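You operate a simulated robot arm through the tools that you are given. There is no shell and no other tool.

You are at the controls of a simulated robot arm. One attempt, no reset.

JOB
Store the ticket's seat height on the programme key that the ticket names, and prove it.
Fine: set the height, press STORE and that key; run the chair off by the other programme key, then call it back till the key's lamp lights.

The check looks at the end state, three seconds after you hand in, the way a careful person would. Anything else that was tipped, shoved, dropped, spilled or broken makes it a failure.

ROBOT AND FRAMES
A 6-joint arm with a two-finger gripper, fixed in place. Base frame: the origin is on the floor under the middle of its stand, x ahead of it, y to its left, z up. Readings come in mm, degrees, newtons and seconds.
It reaches about 1572 mm from its shoulder. Its first joint turns from -166.0 to 166.0 degrees. Payload 2.45 kg.
The tool frame sits at the grasp point between the pads (the TCP): z along the fingers, y along the line on which they close. The tips reach 20 mm beyond it. The gripper opens to 140 mm; its body begins 168 mm behind the TCP.
Orientation is told as [roll, pitch, yaw] about the base's x, y, z axes, in that order, counted from this pose: with the fingers straight down and closing along the base's y, the tool's x points along the base's -x, its y along +y and its z along -z.

CONTROLS
- The arm moves only by the tool move_arm. Its argument "rows" is a list that holds one entry, the list of rows, each a list of 7 numbers: the shift along the tool's x, y, z in cm, then the turn, a rotation vector about the tool's x, y, z in degrees, then the gripper command, from -1 (shut) to 1 (fully open), values between in proportion. In form: [[[x, y, z, wx, wy, wz, claw], ...]]. A call has 1 to 20 rows; each row is the pose to reach, as a shift and turn from the pose commanded when the call began, along the tool's axes at that moment. Rows are played at 5 a second. More than 50 mm and 8.6 degrees between two rows, or a gripper value outside its range, and nothing of the call is played. Where a pose cannot be reached the arm comes as near as it can. A force on the tool above 40 N (or 10 N above the force at the start of the call, whichever is more), or a blocked arm, ends the call early, and 0.2 s more pass. The fingers move at their own pace (about 45 mm/s each) and stop on an object; they squeeze with about 44 N. The grip force told is the motor's: it shows also when the fingers shut on nothing. Time passes only in rows, and 0.2 s behind the last, so rows that repeat a pose let the fingers close. It gives the time, the measured TCP pose, the force on the tool (base axes), the opening and the grip force at its end, in the units of the frame above (readings bear some noise), with the torque about the TCP (base axes, N m) and any sound that the robot's microphone picked up, and new pictures: "show" is both (left out), scene, wrist or none.
- Cameras (640 x 400 px; columns grow to the right, rows downward): "scene" is fixed at [50.4, 649, 1348.4]; the picture's right is [-0.29, -0.96, 0.00], its down [-0.50, 0.15, -0.85] and it looks along [0.82, -0.25, -0.52] (base axes); focal length 354 px, centre (320, 200). "wrist" rides on the gripper at [78, 11, -209] in the tool frame; the picture's right is [-0.14, 0.99, 0.00], its down [-0.92, -0.13, -0.37] and it looks along [-0.36, -0.05, 0.93] (tool axes); focal length 280 px, centre (320, 200). There is no depth. A picture from a camera that has moved, and an enlarged one, comes with that camera's place and axes in the base frame and with its lens.
- close_up(camera, box): a new picture of the part [left, top, right, bottom] of that camera's present view, enlarged. It takes no simulated time.
- job_done(): hands the job in; it is judged then, once.

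Nothing tells you positions but the pictures and the camera data. Unless the task says otherwise, let go and move clear before handing in.

The tools are called after "Emit:" as name(argument=value, ...) on one line, values as JSON. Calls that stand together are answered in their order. move_arm: Moves the arm, as the interface text tells. Its arguments: {"type":"object","properties":{"rows":{"type":"array","items":{"type":"array","items":{"type":"array","items":{"type":"number"}}}},"show":{"type":"string","enum":["both","scene","wrist","none"]}},"required":["rows"]} The other tools are called the same way: close_up (camera, box) takes an enlarged picture of a part of a camera's view; job_done () hands the job in.

At the start:

```text
time_s: 0.0
tool_pos: [766.4, 114.8, 936.7]
orientation: [-0.1, 0.0, 0.0]
ft_force: [0.2, 0.0, -0.3]
moment: [-0.06, -0.02, -0.01]
opening: 140.1
gripper_force: 0.1
```

scene: 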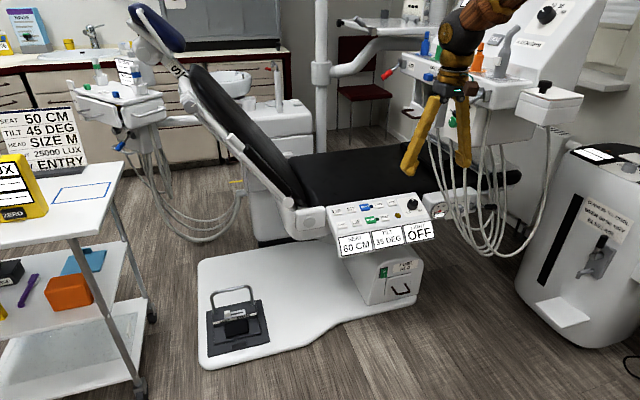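
wrist: 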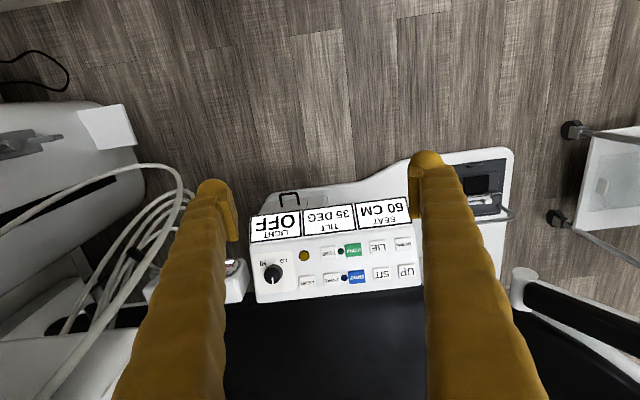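

I see a dental chair with a control panel showing seat 60 cm, tilt 35 deg, light off, and a ticket on the left reading seat 50 cm and "ENTRY". I'll take close-ups of the ticket and the panel before moving.

Emit:
close_up(camera="scene", box=[0, 100, 100, 180])

Emit:
close_up(camera="scene", box=[310, 180, 450, 270])

Emit:
close_up(camera="wrist", box=[230, 190, 430, 310])

```text
5.00 times, centred on (50, 140) of scene
camera zoom: at [50.4, 649.0, 1348.4], right [-0.29, -0.96, 0.0], down [-0.5, 0.15, -0.85], along [0.82, -0.25, -0.52], focal length 1768 px, centre (1670, 500)
```

zoom: 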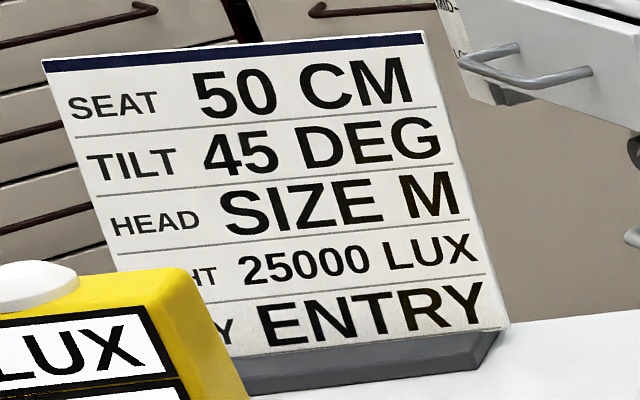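

```text
4.44 times, centred on (380, 225) of scene
camera zoom: at [50.4, 649.0, 1348.4], right [-0.29, -0.96, 0.0], down [-0.5, 0.15, -0.85], along [0.82, -0.25, -0.52], focal length 1572 px, centre (53, 89)
```

zoom: 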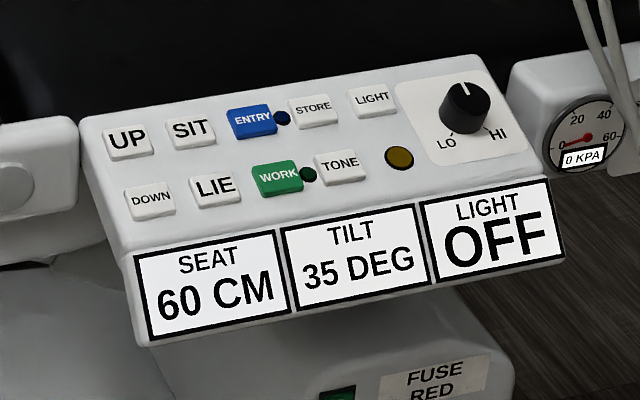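

```text
3.20 times, centred on (330, 250) of wrist
camera zoom: at [688.2, 124.6, 1146.0], right [0.14, 0.99, 0.0], down [0.92, -0.13, 0.37], along [0.36, -0.05, -0.93], focal length 897 px, centre (288, 40)
```

zoom: 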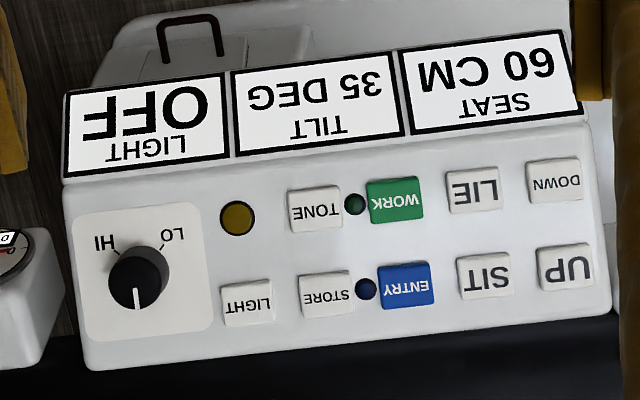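

The ticket asks for seat 50 cm on ENTRY, and the panel now reads 60 cm. I estimate the panel's UP key at about [1089, 267, 624], with its face sloping roughly 22° toward me. I'll inspect the rest of the surroundings before moving.

Emit:
close_up(camera="scene", box=[180, 230, 440, 390])

Emit:
close_up(camera="scene", box=[340, 60, 600, 220])

Emit:
close_up(camera="scene", box=[60, 0, 320, 160])

Emit:
close_up(camera="scene", box=[0, 130, 160, 230])

```text
2.46 times, centred on (310, 310) of scene
camera zoom: at [50.4, 649.0, 1348.4], right [-0.29, -0.96, 0.0], down [-0.5, 0.15, -0.85], along [0.82, -0.25, -0.52], focal length 871 px, centre (345, -71)
```

zoom: 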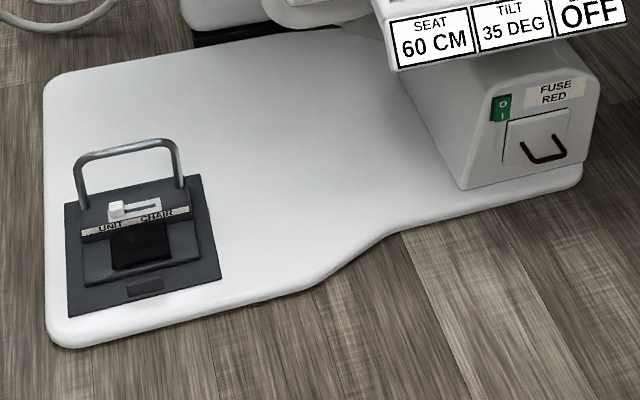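

```text
2.46 times, centred on (470, 140) of scene
camera zoom: at [50.4, 649.0, 1348.4], right [-0.29, -0.96, 0.0], down [-0.5, 0.15, -0.85], along [0.82, -0.25, -0.52], focal length 871 px, centre (-49, 348)
```

zoom: 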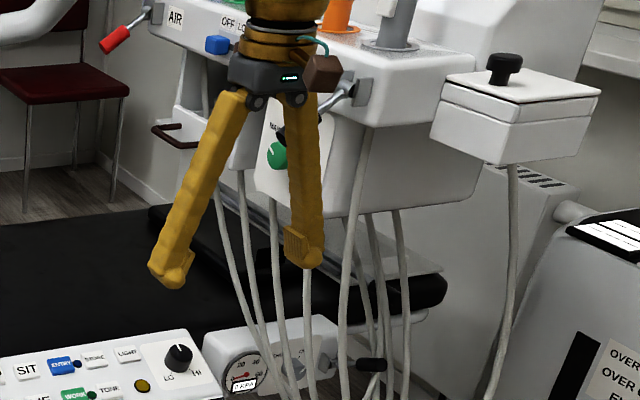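

```text
2.46 times, centred on (190, 80) of scene
camera zoom: at [50.4, 649.0, 1348.4], right [-0.29, -0.96, 0.0], down [-0.5, 0.15, -0.85], along [0.82, -0.25, -0.52], focal length 871 px, centre (640, 495)
```

zoom: 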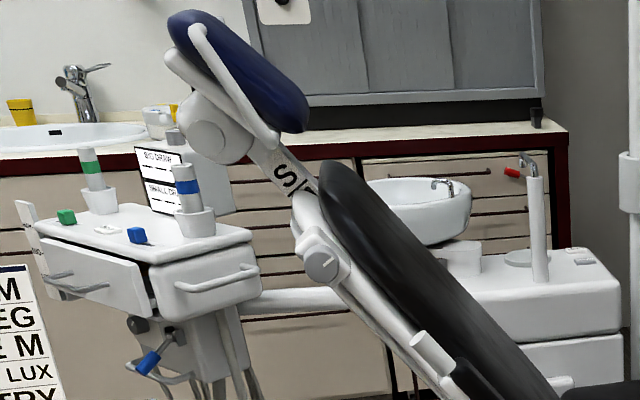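

```text
4.00 times, centred on (80, 180) of scene
camera zoom: at [50.4, 649.0, 1348.4], right [-0.29, -0.96, 0.0], down [-0.5, 0.15, -0.85], along [0.82, -0.25, -0.52], focal length 1415 px, centre (1280, 280)
```

zoom: 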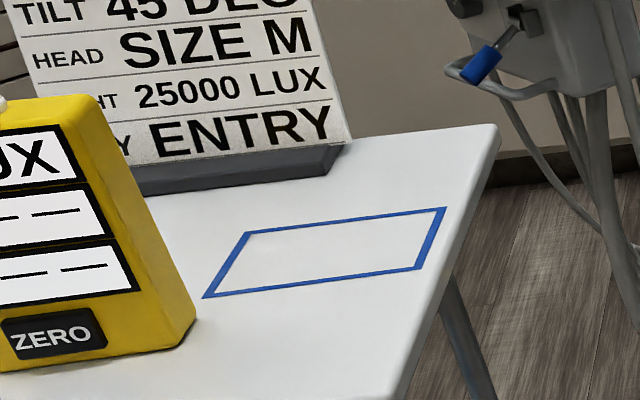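

The foot pedal (set to CHAIR), the delivery unit and its hoses all stand clear of the panel area, and the hoses sit at y of about -190. I'll shut the fingers, then go to a hover above the middle of the panel, tilted square to its face.

Emit:
move_arm(rows=[[[0, 0, 0, 0, 0, 0, -1], [-3, 0.4, 2.3, 0, -2.75, 0, -1], [-6, 0.9, 4.6, 0, -5.5, 0, -1], [-9, 1.3, 6.9, 0, -8.25, 0, -1], [-12, 1.7, 9.2, 0, -11, 0, -1], [-15, 2.2, 11.5, 0, -13.75, 0, -1], [-18, 2.6, 13.8, 0, -16.5, 0, -1], [-21, 3, 16.2, 0, -19.25, 0, -1], [-23.8, 3.5, 18.6, 0, -22, 0, -1], [-23.8, 3.5, 18.6, 0, -22, 0, -1]]])

```text
time_s: 2.2
tool_pos: [1003.3, 148.2, 749.4]
orientation: [0.1, -21.9, 0.0]
ft_force: [-0.1, 0.4, 0.5]
moment: [-0.02, -0.01, 0.03]
opening: 0.0
gripper_force: 29.6
camera wrist: at [852.8, 158.8, 914.5], right [0.13, 0.99, 0.05], down [0.72, -0.13, 0.69], along [0.69, -0.05, -0.72], focal length 280 px, centre (320, 200)
```

scene: 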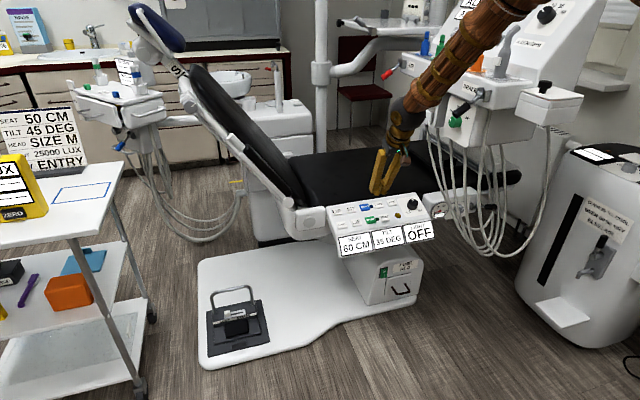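
wrist: 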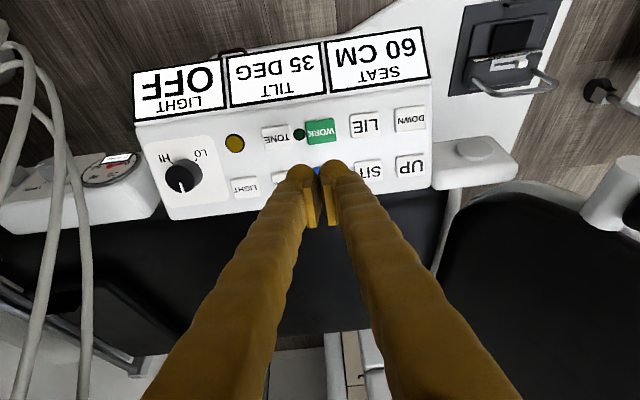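

The fingers are shut and hovering over the panel, still with a clear view of the keys. I'll zoom in on the wrist view to measure the fingertips and keys precisely.

Emit:
close_up(camera="wrist", box=[220, 90, 440, 230])

Emit:
close_up(camera="scene", box=[310, 140, 450, 270])

```text
2.86 times, centred on (330, 160) of wrist
camera zoom: at [852.8, 158.8, 914.5], right [0.13, 0.99, 0.05], down [0.72, -0.13, 0.69], along [0.69, -0.05, -0.72], focal length 801 px, centre (291, 314)
```

zoom: 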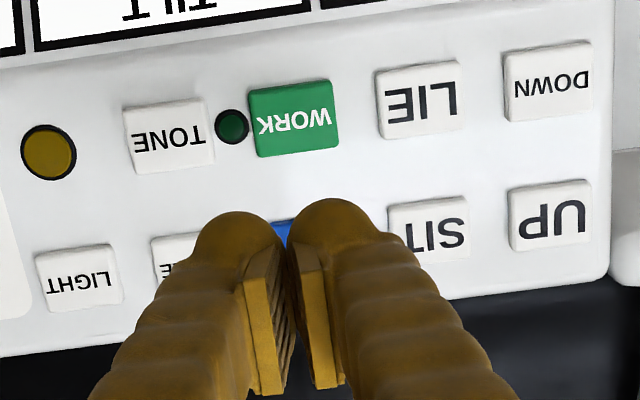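

```text
3.08 times, centred on (380, 205) of scene
camera zoom: at [50.4, 649.0, 1348.4], right [-0.29, -0.96, 0.0], down [-0.5, 0.15, -0.85], along [0.82, -0.25, -0.52], focal length 1088 px, centre (135, 185)
```

zoom: 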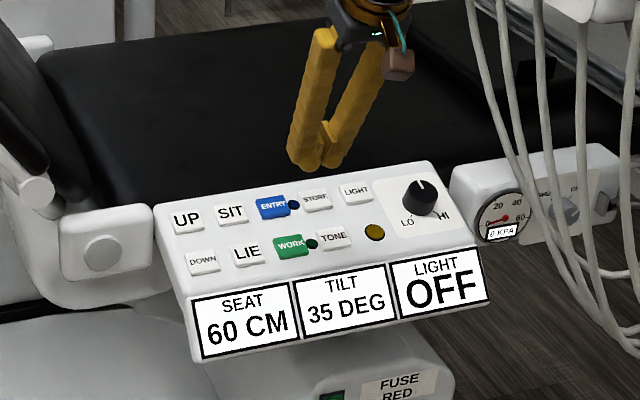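

By triangulating both wrist views, I put the lower key row at x≈1031, z≈600 and the upper row at x≈1088, z≈621. From UP/DOWN at y≈264, the columns step down by about 55.6 mm each. I'll hover 50 mm above DOWN next and check alignment.

Emit:
move_arm(rows=[[[0.7, 2.9, 1.9, 0, 0, 0, -1], [1.5, 5.8, 3.9, 0, 0, 0, -1], [2.2, 8.7, 5.9, 0, 0, 0, -1], [2.93, 11.58, 7.86, 0, 0, 0, -1], [2.93, 11.58, 7.86, 0, 0, 0, -1]]])

```text
time_s: 3.4
tool_pos: [1007.7, 264.4, 667.7]
orientation: [0.0, -22.0, -0.1]
ft_force: [-0.2, -0.3, -1.5]
moment: [0.0, 0.0, -0.01]
opening: 0.0
gripper_force: 29.1
camera wrist: at [857.2, 274.8, 830.7], right [0.13, 0.99, 0.05], down [0.72, -0.13, 0.69], along [0.69, -0.05, -0.73], focal length 280 px, centre (320, 200)
```

scene: 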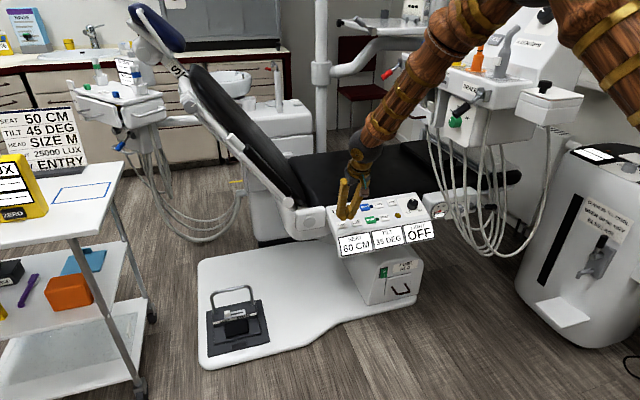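
wrist: 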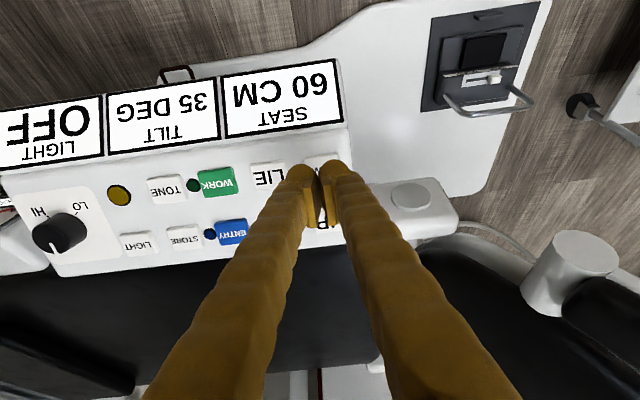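

I'm above DOWN with the fingers shut and the column looks lined up. I'll zoom in to confirm the tip-to-key alignment before pressing.

Emit:
close_up(camera="wrist", box=[200, 120, 400, 245])

Emit:
close_up(camera="scene", box=[310, 160, 430, 260])

```text
3.20 times, centred on (300, 182) of wrist
camera zoom: at [857.2, 274.8, 830.7], right [0.13, 0.99, 0.05], down [0.72, -0.13, 0.69], along [0.69, -0.05, -0.73], focal length 897 px, centre (384, 256)
```

zoom: 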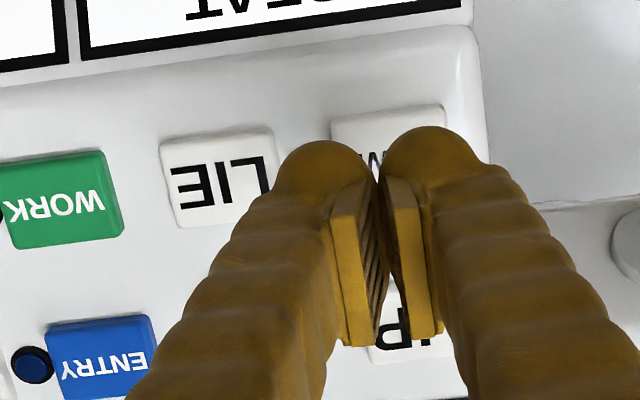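

```text
4.00 times, centred on (370, 210) of scene
camera zoom: at [50.4, 649.0, 1348.4], right [-0.29, -0.96, 0.0], down [-0.5, 0.15, -0.85], along [0.82, -0.25, -0.52], focal length 1415 px, centre (120, 160)
```

zoom: 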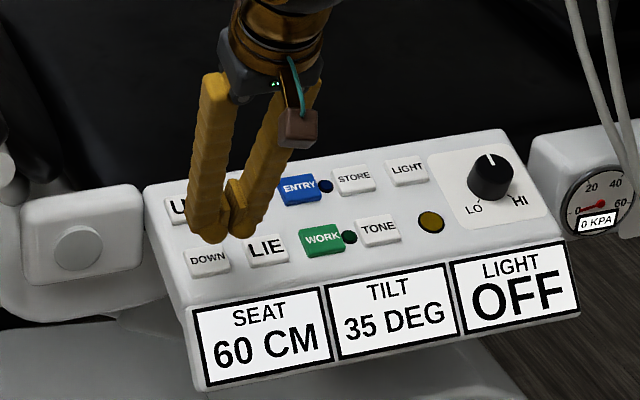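

The keys look well aligned, with DOWN's centre at about [1030, 267, 601]. I'll lower slowly toward it in small steps and watch the force and the display.

Emit:
move_arm(rows=[[[0.32, 0.2, 2.0, 0, 0, 0, -1], [0.32, 0.2, 4.0, 0, 0, 0, -1], [0.32, 0.2, 4.6, 0, 0, 0, -1], [0.32, 0.2, 4.9, 0, 0, 0, -1]]])

```text
time_s: 4.4
tool_pos: [1022.1, 267.1, 620.3]
orientation: [-0.1, -22.0, 0.0]
ft_force: [-0.8, 0.0, 0.4]
moment: [-0.01, 0.0, 0.01]
opening: 0.3
gripper_force: 28.9
camera wrist: at [872.1, 277.1, 784.9], right [0.13, 0.99, 0.05], down [0.72, -0.13, 0.69], along [0.69, -0.05, -0.73], focal length 280 px, centre (320, 200)
```

scene: 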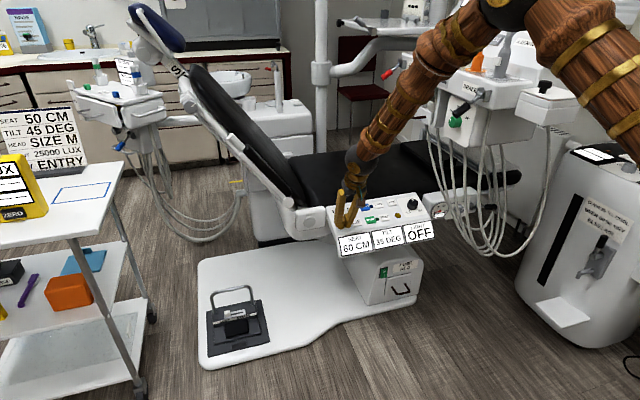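
wrist: 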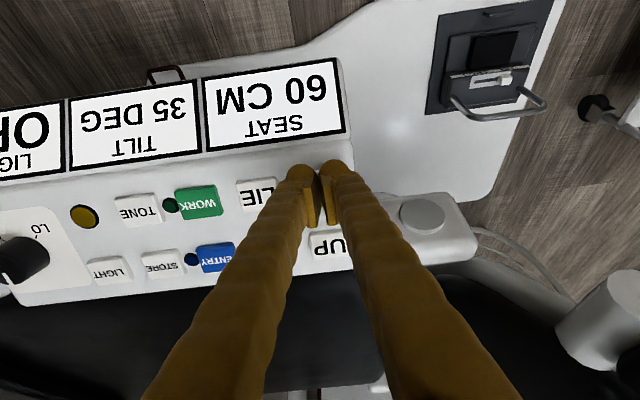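

There's no contact yet at about the expected height. I'll go on in 2 mm steps.

Emit:
move_arm(rows=[[[0, 0, 0.2, 0, 0, 0, -1], [0, 0, 0.4, 0, 0, 0, -1], [0, 0, 0.6, 0, 0, 0, -1]]])

Emit:
close_up(camera="wrist", box=[200, 60, 400, 260])

```text
time_s: 5.2
tool_pos: [1025.1, 266.8, 616.0]
orientation: [0.1, -21.9, 0.0]
ft_force: [0.7, 0.2, 0.9]
moment: [-0.05, 0.03, -0.02]
opening: 0.0
gripper_force: 29.7
camera wrist: at [873.8, 277.2, 779.2], right [0.13, 0.99, 0.05], down [0.72, -0.13, 0.69], along [0.69, -0.05, -0.73], focal length 280 px, centre (320, 200)
```

scene: 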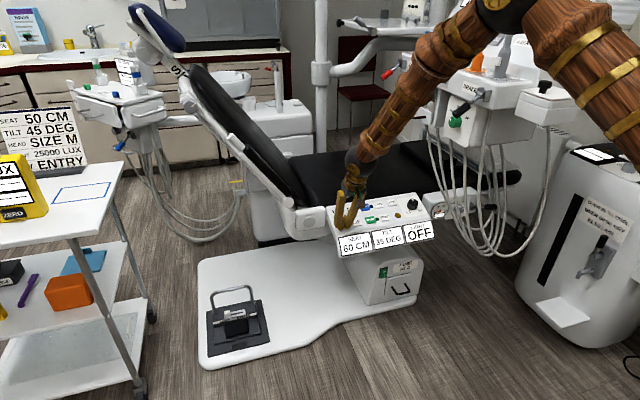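
wrist: 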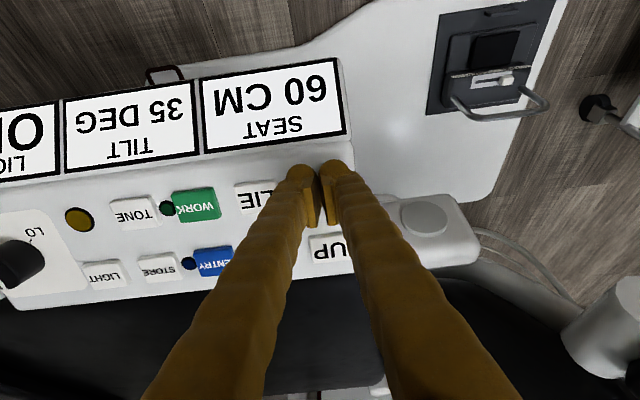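

```text
2.00 times, centred on (300, 160) of wrist
camera zoom: at [873.8, 277.2, 779.2], right [0.13, 0.99, 0.05], down [0.72, -0.13, 0.69], along [0.69, -0.05, -0.73], focal length 561 px, centre (360, 280)
```

zoom: 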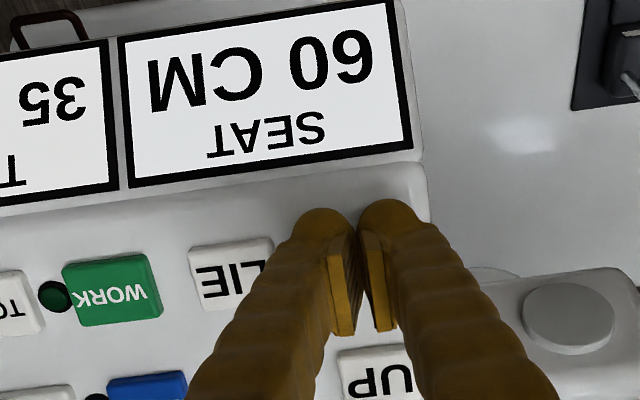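

Still no contact force, so the face must be a little lower than estimated. I'll carry on downward gently.

Emit:
move_arm(rows=[[[0, 0, 0.2, 0, 0, 0, -1], [0, 0, 0.4, 0, 0, 0, -1]]])

Emit:
close_up(camera="scene", box=[310, 180, 430, 260])

```text
time_s: 5.8
tool_pos: [1026.0, 266.6, 612.2]
orientation: [0.0, -22.0, -0.1]
ft_force: [-1.2, -0.6, 1.2]
moment: [0.0, 0.01, -0.03]
opening: 6.1
gripper_force: 29.5
heard: click
camera wrist: at [875.3, 277.5, 775.9], right [0.13, 0.99, 0.05], down [0.72, -0.13, 0.69], along [0.69, -0.05, -0.73], focal length 280 px, centre (320, 200)
```

scene: 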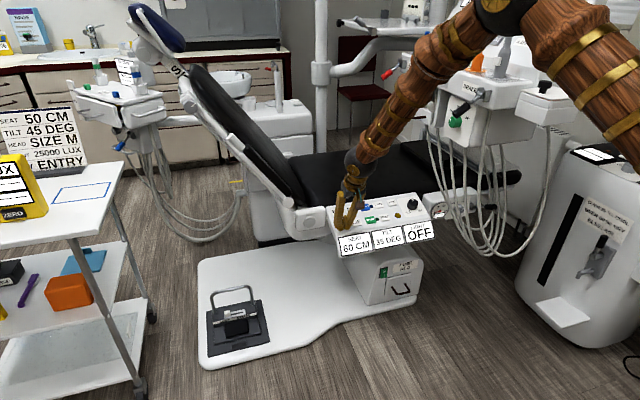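
wrist: 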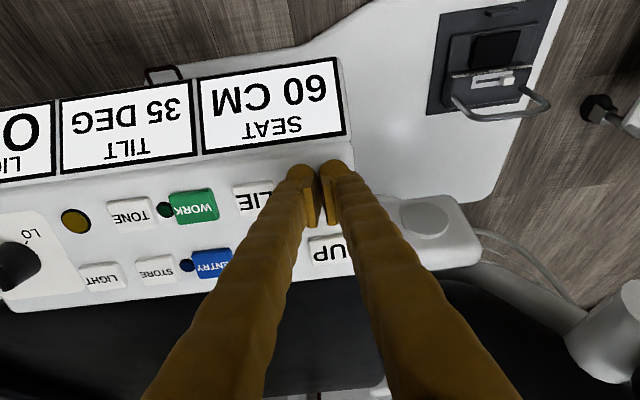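

```text
5.00 times, centred on (370, 220) of scene
camera zoom: at [50.4, 649.0, 1348.4], right [-0.29, -0.96, 0.0], down [-0.5, 0.15, -0.85], along [0.82, -0.25, -0.52], focal length 1768 px, centre (70, 100)
```

zoom: 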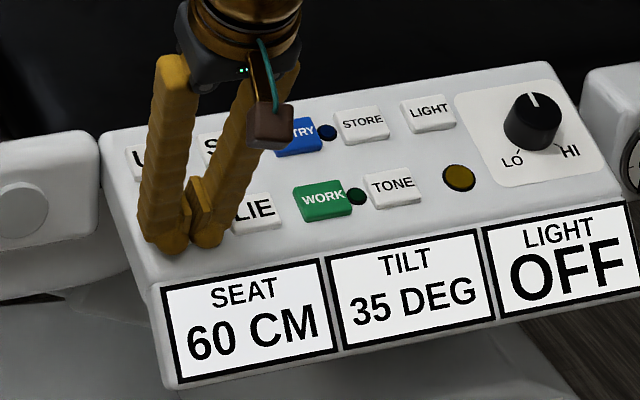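

A click: the key is down. I'll hold briefly and see how the seat display responds.

Emit:
move_arm(rows=[[[0, 0, 0, 0, 0, 0, -1]]])

Emit:
close_up(camera="wrist", box=[180, 50, 380, 250])

```text
time_s: 6.2
tool_pos: [1025.9, 267.1, 612.0]
orientation: [-0.1, -22.0, 0.0]
ft_force: [-1.0, 0.5, 1.3]
moment: [0.0, -0.02, 0.02]
opening: 5.8
gripper_force: 29.3
camera wrist: at [875.3, 277.5, 775.9], right [0.13, 0.99, 0.05], down [0.72, -0.13, 0.69], along [0.69, -0.05, -0.73], focal length 280 px, centre (320, 200)
```

scene: 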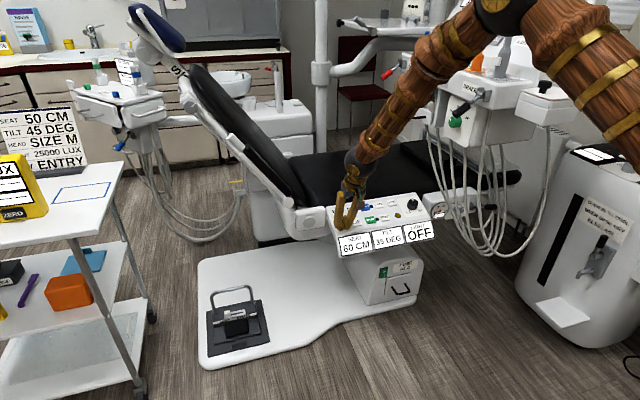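
wrist: 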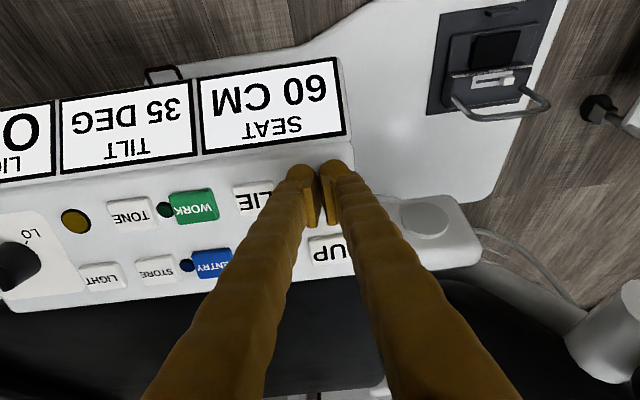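

```text
2.00 times, centred on (280, 150) of wrist
camera zoom: at [875.3, 277.5, 775.9], right [0.13, 0.99, 0.05], down [0.72, -0.13, 0.69], along [0.69, -0.05, -0.73], focal length 561 px, centre (400, 300)
```

zoom: 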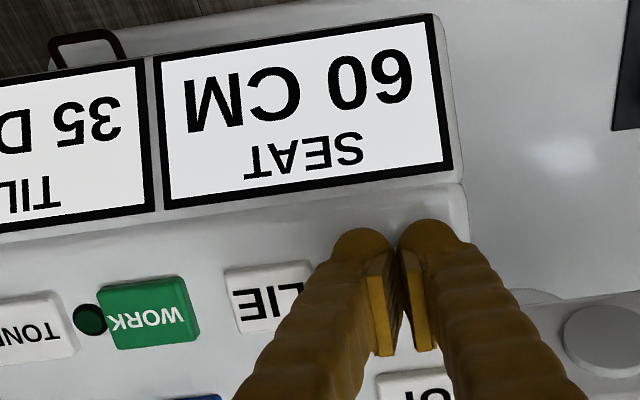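

The display hasn't changed yet. I'll hold for about a second more to see whether holding moves it.

Emit:
move_arm(rows=[[[0, 0, 0, 0, 0, 0, -1], [0, 0, 0, 0, 0, 0, -1], [0, 0, 0, 0, 0, 0, -1], [0, 0, 0, 0, 0, 0, -1]]])

```text
time_s: 7.2
tool_pos: [1025.3, 266.2, 611.3]
orientation: [-0.1, -22.0, 0.0]
ft_force: [-0.5, -0.7, 1.4]
moment: [0.0, 0.01, 0.01]
opening: 6.2
gripper_force: 29.8
camera wrist: at [875.3, 277.5, 775.9], right [0.13, 0.99, 0.05], down [0.72, -0.13, 0.69], along [0.69, -0.05, -0.73], focal length 280 px, centre (320, 200)
```

scene: 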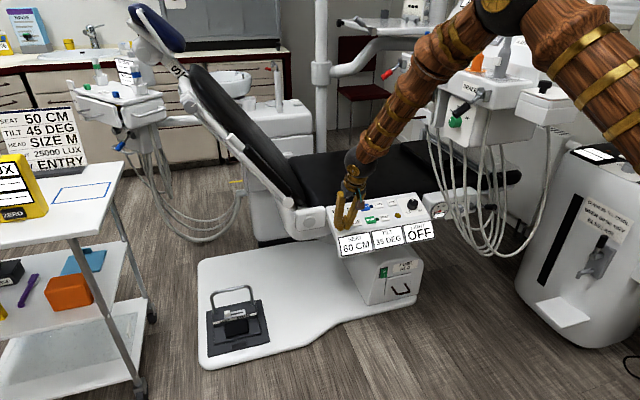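
wrist: 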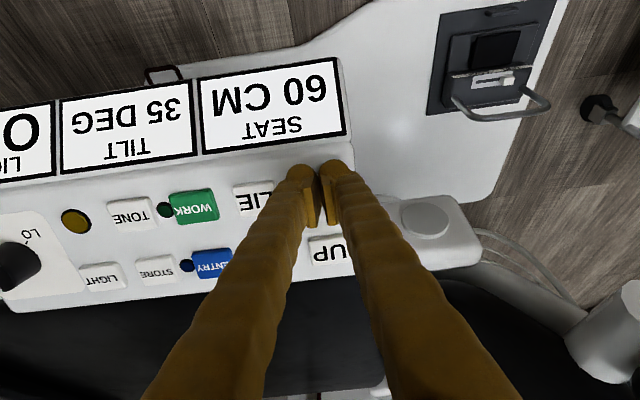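

It still reads 60 CM after about 1.5 s of holding, and the contact force is only about 1 N. I'll press slightly deeper, 2 to 3 mm, in case the key isn't fully engaged.

Emit:
move_arm(rows=[[[0, 0, 0.15, 0, 0, 0, -1], [0, 0, 0.3, 0, 0, 0, -1], [0, 0, 0.3, 0, 0, 0, -1]]])

Emit:
close_up(camera="scene", box=[310, 180, 430, 260])

```text
time_s: 8.0
tool_pos: [1026.4, 267.5, 610.3]
orientation: [0.0, -22.0, 0.0]
ft_force: [-1.7, 1.6, 2.9]
moment: [0.03, 0.03, 0.03]
opening: 6.0
gripper_force: 28.9
camera wrist: at [876.2, 277.5, 773.2], right [0.13, 0.99, 0.05], down [0.72, -0.13, 0.69], along [0.69, -0.05, -0.73], focal length 280 px, centre (320, 200)
```

scene: 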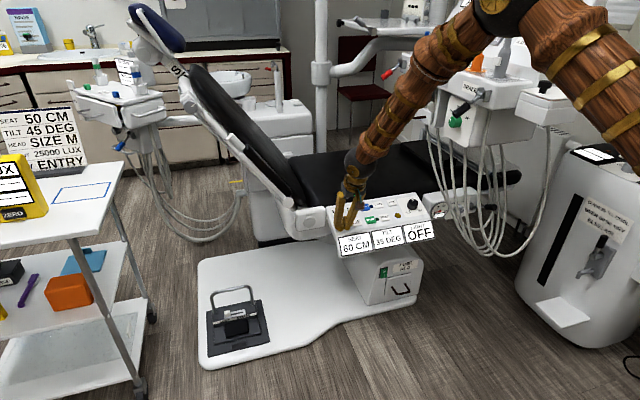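
wrist: 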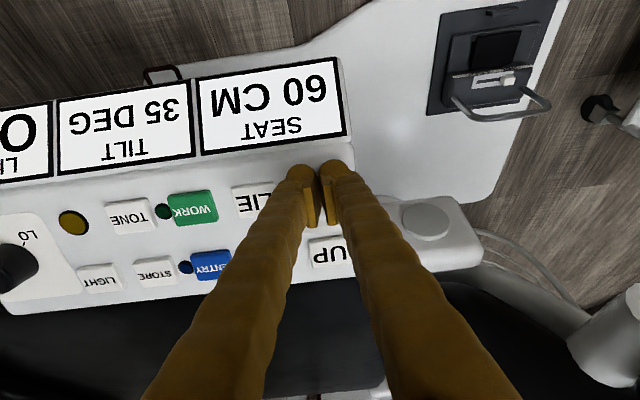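

```text
5.00 times, centred on (370, 220) of scene
camera zoom: at [50.4, 649.0, 1348.4], right [-0.29, -0.96, 0.0], down [-0.5, 0.15, -0.85], along [0.82, -0.25, -0.52], focal length 1768 px, centre (70, 100)
```

zoom: 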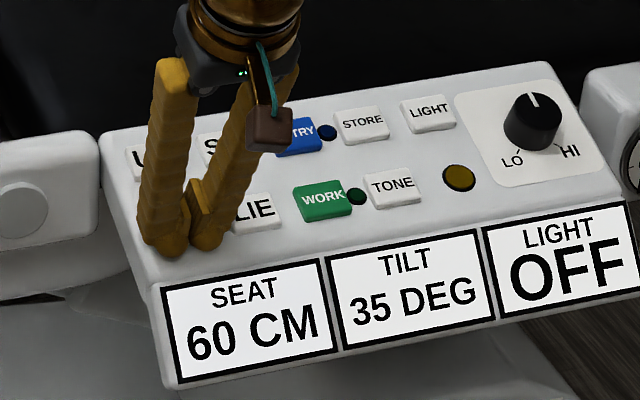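

The key is fully down but the height is unchanged. I'll release, back off, and look at the display and for any sound.

Emit:
move_arm(rows=[[[0, 0, -1.0, 0, 0, 0, -1], [0, 0, -3.0, 0, 0, 0, -1], [0, 0, -3.0, 0, 0, 0, -1]]])

Emit:
close_up(camera="scene", box=[310, 180, 430, 260])

Emit:
close_up(camera="wrist", box=[180, 80, 420, 230])

```text
time_s: 8.8
tool_pos: [1015.4, 267.1, 636.4]
orientation: [0.0, -22.0, 0.0]
ft_force: [-0.7, 0.3, 0.0]
moment: [-0.01, 0.0, -0.03]
opening: 0.0
gripper_force: 28.8
camera wrist: at [864.8, 277.7, 800.4], right [0.13, 0.99, 0.05], down [0.72, -0.13, 0.69], along [0.69, -0.05, -0.73], focal length 280 px, centre (320, 200)
```

scene: 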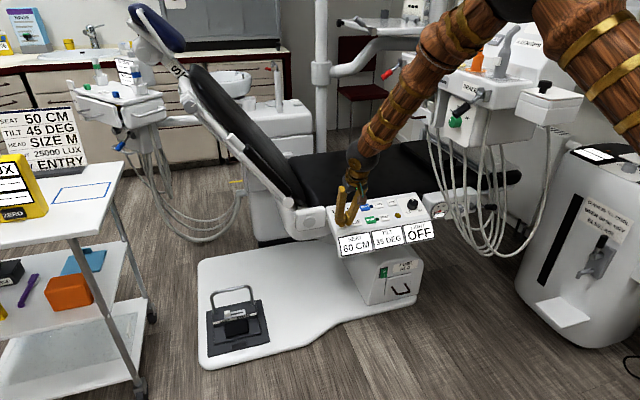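
wrist: 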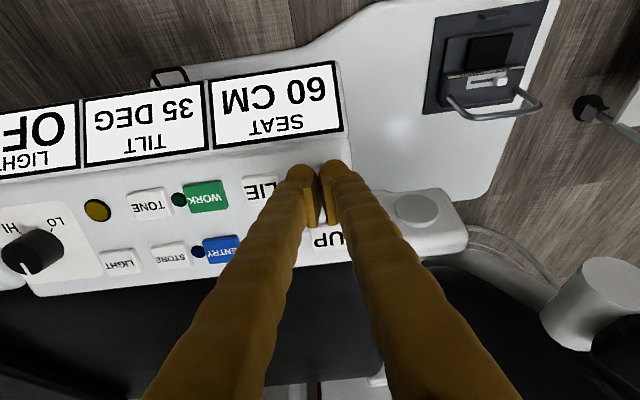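

```text
5.00 times, centred on (370, 220) of scene
camera zoom: at [50.4, 649.0, 1348.4], right [-0.29, -0.96, 0.0], down [-0.5, 0.15, -0.85], along [0.82, -0.25, -0.52], focal length 1768 px, centre (70, 100)
```

zoom: 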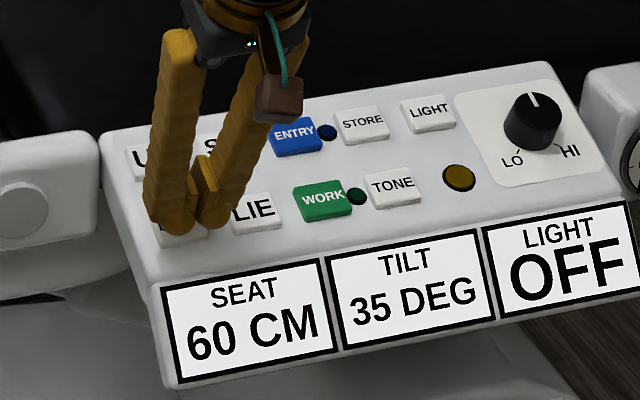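

```text
2.67 times, centred on (300, 155) of wrist
camera zoom: at [864.8, 277.7, 800.4], right [0.13, 0.99, 0.05], down [0.72, -0.13, 0.69], along [0.69, -0.05, -0.73], focal length 748 px, centre (373, 320)
```

zoom: 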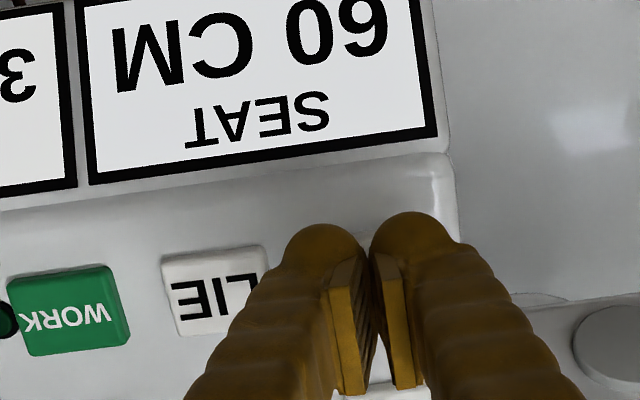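

The key clicked but the chair didn't move, so something may be locking it out. I'll look closely at the mains rocker, the pedal slider, the gauge block and the side block.

Emit:
close_up(camera="scene", box=[360, 250, 432, 305])

Emit:
close_up(camera="scene", box=[200, 280, 280, 350])

Emit:
close_up(camera="scene", box=[425, 180, 515, 240])

Emit:
close_up(camera="scene", box=[270, 180, 350, 250])

Emit:
close_up(camera="wrist", box=[410, 10, 560, 130])

```text
7.27 times, centred on (396, 278) of scene
camera zoom: at [50.4, 649.0, 1348.4], right [-0.29, -0.96, 0.0], down [-0.5, 0.15, -0.85], along [0.82, -0.25, -0.52], focal length 2572 px, centre (-233, -364)
```

zoom: 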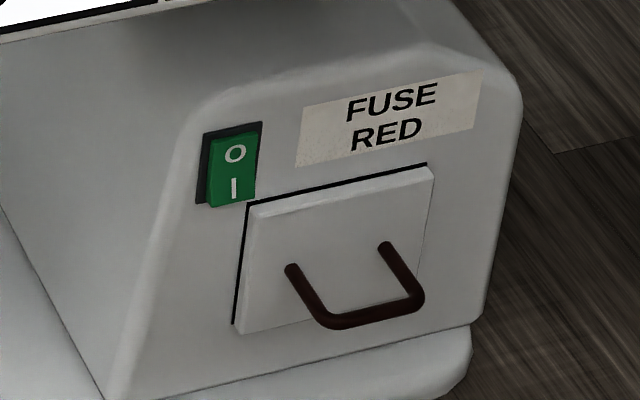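

```text
5.71 times, centred on (240, 315) of scene
camera zoom: at [50.4, 649.0, 1348.4], right [-0.29, -0.96, 0.0], down [-0.5, 0.15, -0.85], along [0.82, -0.25, -0.52], focal length 2021 px, centre (777, -457)
```

zoom: 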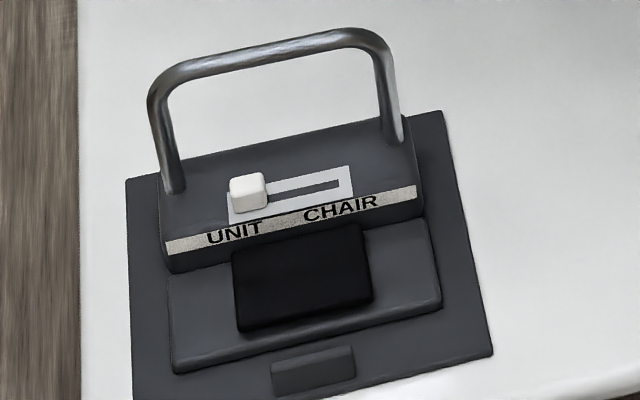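

```text
6.67 times, centred on (470, 210) of scene
camera zoom: at [50.4, 649.0, 1348.4], right [-0.29, -0.96, 0.0], down [-0.5, 0.15, -0.85], along [0.82, -0.25, -0.52], focal length 2358 px, centre (-680, 133)
```

zoom: 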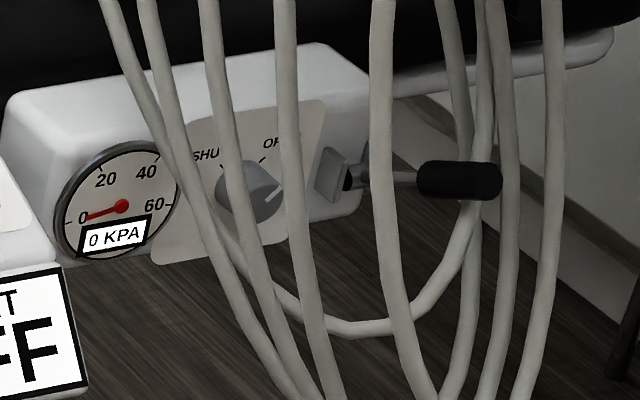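

```text
5.71 times, centred on (310, 215) of scene
camera zoom: at [50.4, 649.0, 1348.4], right [-0.29, -0.96, 0.0], down [-0.5, 0.15, -0.85], along [0.82, -0.25, -0.52], focal length 2021 px, centre (377, 114)
```

zoom: 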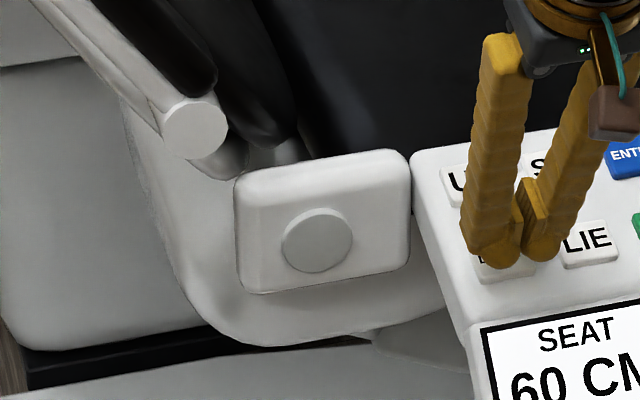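

```text
3.33 times, centred on (485, 70) of wrist
camera zoom: at [864.8, 277.7, 800.4], right [0.13, 0.99, 0.05], down [0.72, -0.13, 0.69], along [0.69, -0.05, -0.73], focal length 935 px, centre (-230, 633)
```

zoom: 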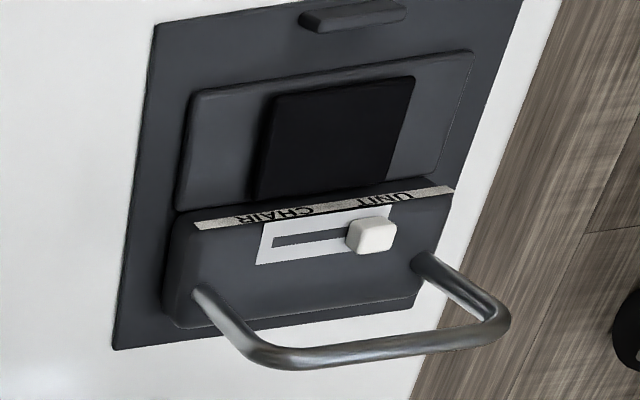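

The rocker, pedal slider and gauge look plausible but tell me nothing certain. I'll press DOWN again, a little deeper and with a longer hold, to separate a weak press from a lockout.

Emit:
move_arm(rows=[[[0, 0, 2.0, 0, 0, 0, -1], [0, 0, 2.6, 0, 0, 0, -1], [0, 0, 3.0, 0, 0, 0, -1], [0, 0, 3.2, 0, 0, 0, -1], [0, 0, 3.4, 0, 0, 0, -1], [0, 0, 3.4, 0, 0, 0, -1], [0, 0, 3.4, 0, 0, 0, -1], [0, 0, 3.4, 0, 0, 0, -1], [0, 0, 3.4, 0, 0, 0, -1]]])

Emit:
close_up(camera="wrist", box=[180, 50, 420, 250])

```text
time_s: 10.8
tool_pos: [1028.5, 267.3, 605.9]
orientation: [0.1, -22.0, 0.0]
ft_force: [-0.4, 0.8, -0.2]
moment: [0.0, -0.02, -0.05]
opening: 0.3
gripper_force: 29.8
camera wrist: at [878.0, 277.5, 769.9], right [0.13, 0.99, 0.05], down [0.72, -0.13, 0.69], along [0.69, -0.05, -0.73], focal length 280 px, centre (320, 200)
```

scene: 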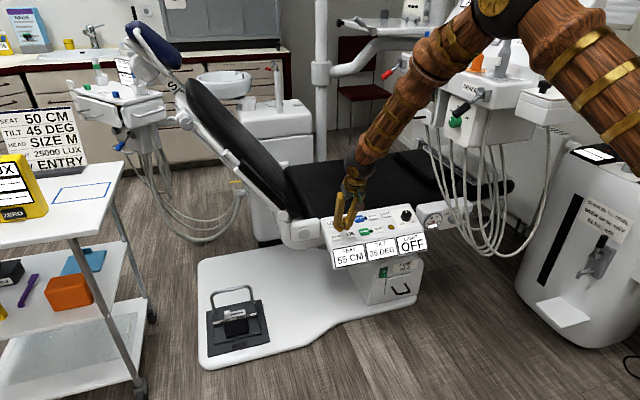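
wrist: 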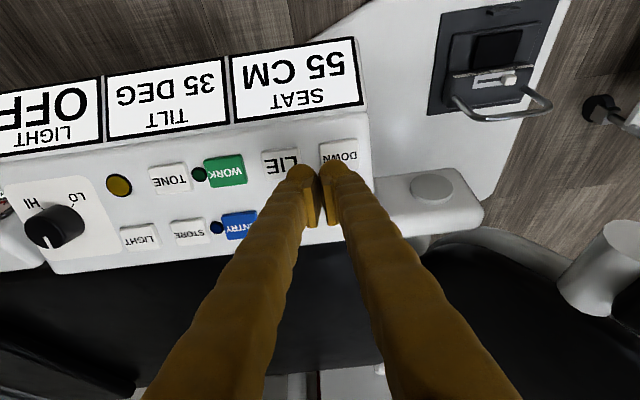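

```text
2.00 times, centred on (300, 150) of wrist
camera zoom: at [878.0, 277.5, 769.9], right [0.13, 0.99, 0.05], down [0.72, -0.13, 0.69], along [0.69, -0.05, -0.73], focal length 561 px, centre (360, 300)
```

zoom: 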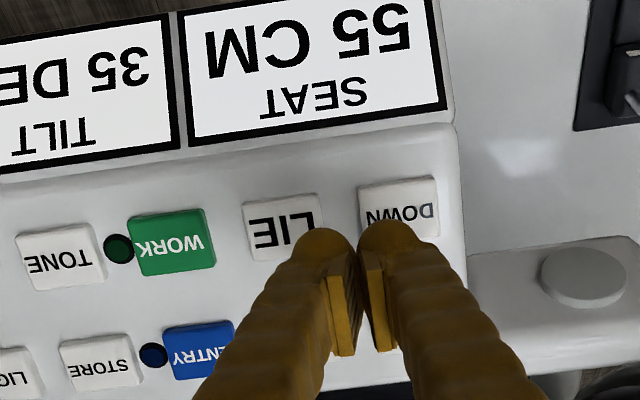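

It worked: the seat dropped to 55 CM, and the panel travels with the chair, moving down and sideways away from my fingers. I'll wait briefly to see whether it has settled.

Emit:
move_arm(rows=[[[0, 0, -2.0, 0, 0, 0, -1], [0, 0, -2.0, 0, 0, 0, -1]]])

Emit:
close_up(camera="scene", box=[310, 180, 430, 270])

Emit:
close_up(camera="wrist", box=[180, 50, 420, 200])

```text
time_s: 11.4
tool_pos: [1022.0, 268.3, 624.4]
orientation: [-0.1, -22.0, 0.1]
ft_force: [0.8, -0.2, 0.1]
moment: [0.01, -0.03, 0.02]
opening: 0.0
gripper_force: 29.7
camera wrist: at [871.2, 277.5, 787.6], right [0.13, 0.99, 0.05], down [0.72, -0.13, 0.69], along [0.69, -0.05, -0.73], focal length 280 px, centre (320, 200)
```

scene: 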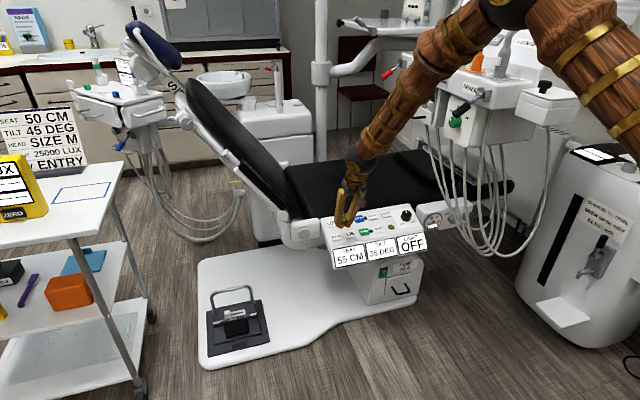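
wrist: 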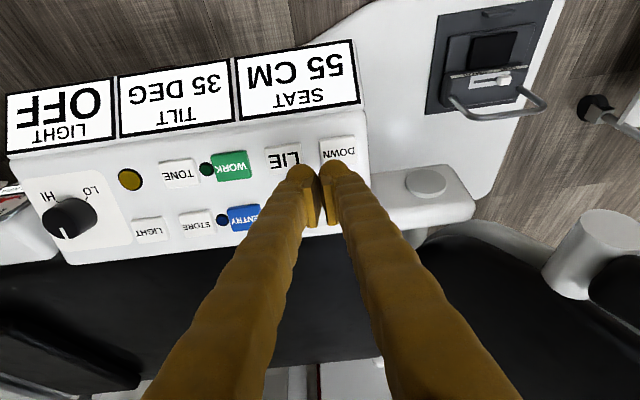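

```text
4.44 times, centred on (370, 225) of scene
camera zoom: at [50.4, 649.0, 1348.4], right [-0.29, -0.96, 0.0], down [-0.5, 0.15, -0.85], along [0.82, -0.25, -0.52], focal length 1572 px, centre (98, 89)
```

zoom: 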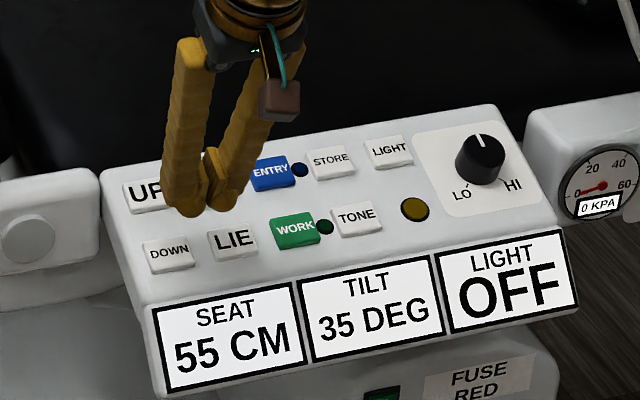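

```text
2.67 times, centred on (300, 125) of wrist
camera zoom: at [871.2, 277.5, 787.6], right [0.13, 0.99, 0.05], down [0.72, -0.13, 0.69], along [0.69, -0.05, -0.73], focal length 748 px, centre (373, 400)
```

zoom: 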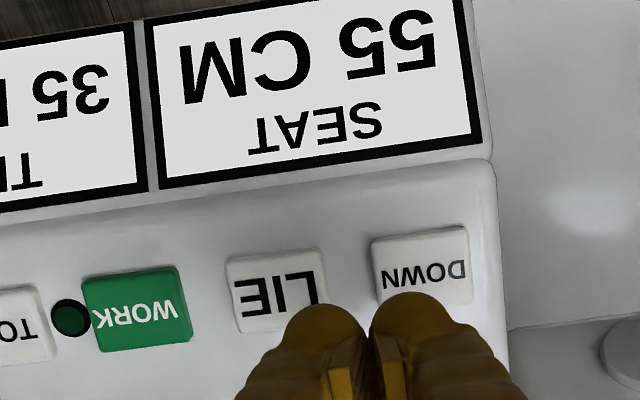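

The seat settled at 55 CM. The panel shifted by about +22 mm in y and -50 mm in z, so DOWN is now near [1031, 288, 546]. One more 5 cm drop is needed, so I'll follow the panel and press again in small steps.

Emit:
move_arm(rows=[[[1.0, 1.0, 1.0, 0, 0, 0, -1], [1.92, 2.04, 3.0, 0, 0, 0, -1], [1.92, 2.04, 5.0, 0, 0, 0, -1], [1.92, 2.04, 5.6, 0, 0, 0, -1], [1.92, 2.04, 5.9, 0, 0, 0, -1], [1.92, 2.04, 6.2, 0, 0, 0, -1]]])

Emit:
close_up(camera="wrist", box=[180, 50, 420, 250])

```text
time_s: 12.8
tool_pos: [1026.5, 286.3, 559.2]
orientation: [0.0, -22.0, 0.0]
ft_force: [0.6, 0.1, 3.7]
moment: [0.02, 0.02, 0.0]
opening: 6.0
gripper_force: 29.4
heard: click
camera wrist: at [875.3, 297.7, 723.1], right [0.13, 0.99, 0.05], down [0.72, -0.13, 0.69], along [0.69, -0.05, -0.72], focal length 280 px, centre (320, 200)
```

scene: 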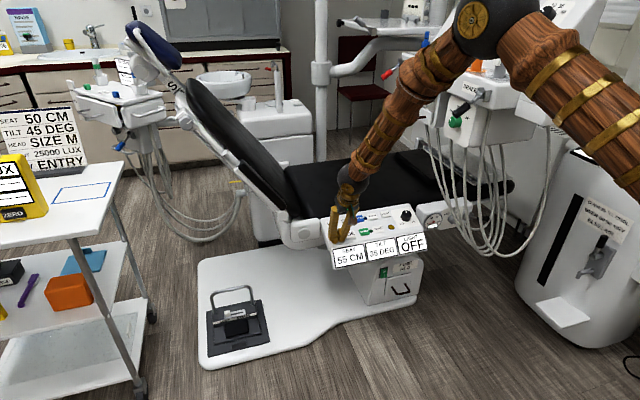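
wrist: 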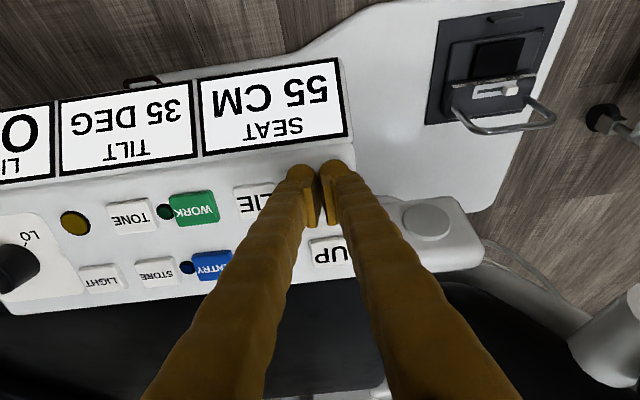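

```text
2.00 times, centred on (300, 150) of wrist
camera zoom: at [875.3, 297.7, 723.1], right [0.13, 0.99, 0.05], down [0.72, -0.13, 0.69], along [0.69, -0.05, -0.72], focal length 561 px, centre (360, 300)
```

zoom: 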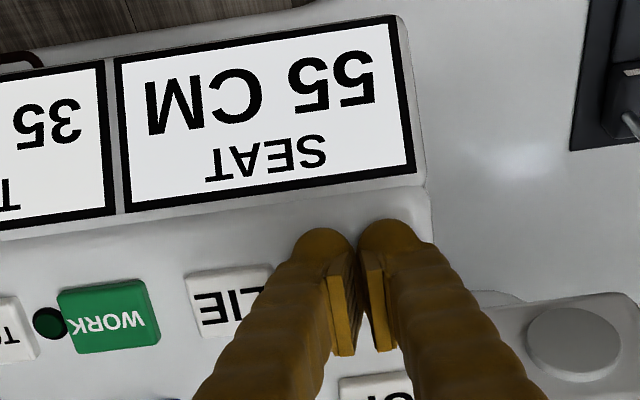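

A click again, and no motion while held, so the chair probably steps after the key is released. I'll retract now and wait with the hand clear.

Emit:
move_arm(rows=[[[0, 0, -1.5, 0, 0, 0, -1], [0, 0, -4.0, 0, 0, 0, -1], [0, 0, -4.0, 0, 0, 0, -1], [0, 0, -4.0, 0, 0, 0, -1]]], show="wrist")

```text
time_s: 13.8
tool_pos: [1009.6, 286.7, 597.5]
orientation: [0.0, -22.0, -0.1]
ft_force: [0.3, -0.3, -0.2]
moment: [-0.06, 0.01, 0.04]
opening: 0.1
gripper_force: 29.4
camera wrist: at [858.9, 297.4, 760.6], right [0.13, 0.99, 0.05], down [0.72, -0.13, 0.69], along [0.69, -0.05, -0.73], focal length 280 px, centre (320, 200)
```

wrist: 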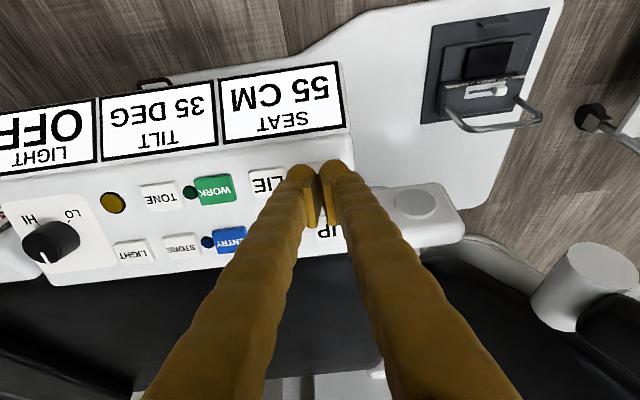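

The hand is clear and it still shows 55. I'll wait another second or so.

Emit:
move_arm(rows=[[[0, 0, 0, 0, 0, 0, -1], [0, 0, 0, 0, 0, 0, -1], [0, 0, 0, 0, 0, 0, -1], [0, 0, 0, 0, 0, 0, -1]]], show="both")

```text
time_s: 14.8
tool_pos: [1008.5, 287.1, 597.1]
orientation: [0.0, -22.0, 0.0]
ft_force: [-0.5, 0.3, 0.1]
moment: [0.04, 0.02, -0.01]
opening: 0.0
gripper_force: 29.7
camera wrist: at [858.9, 297.4, 760.5], right [0.13, 0.99, 0.05], down [0.72, -0.13, 0.69], along [0.69, -0.05, -0.73], focal length 280 px, centre (320, 200)
```

scene: 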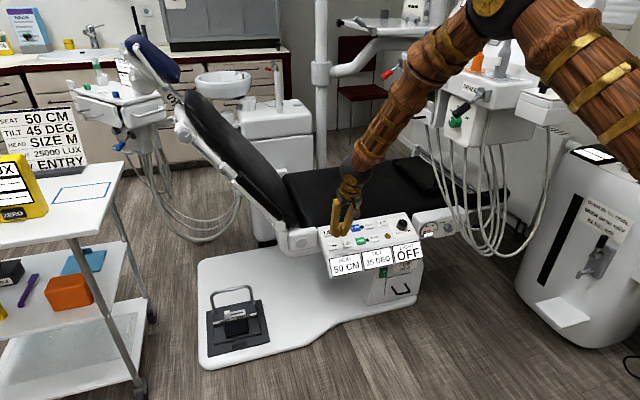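
wrist: 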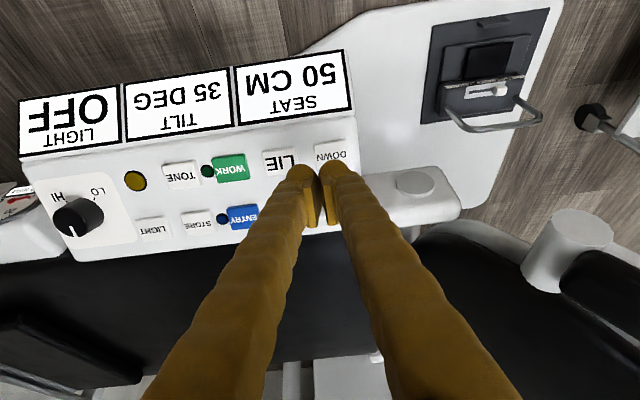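

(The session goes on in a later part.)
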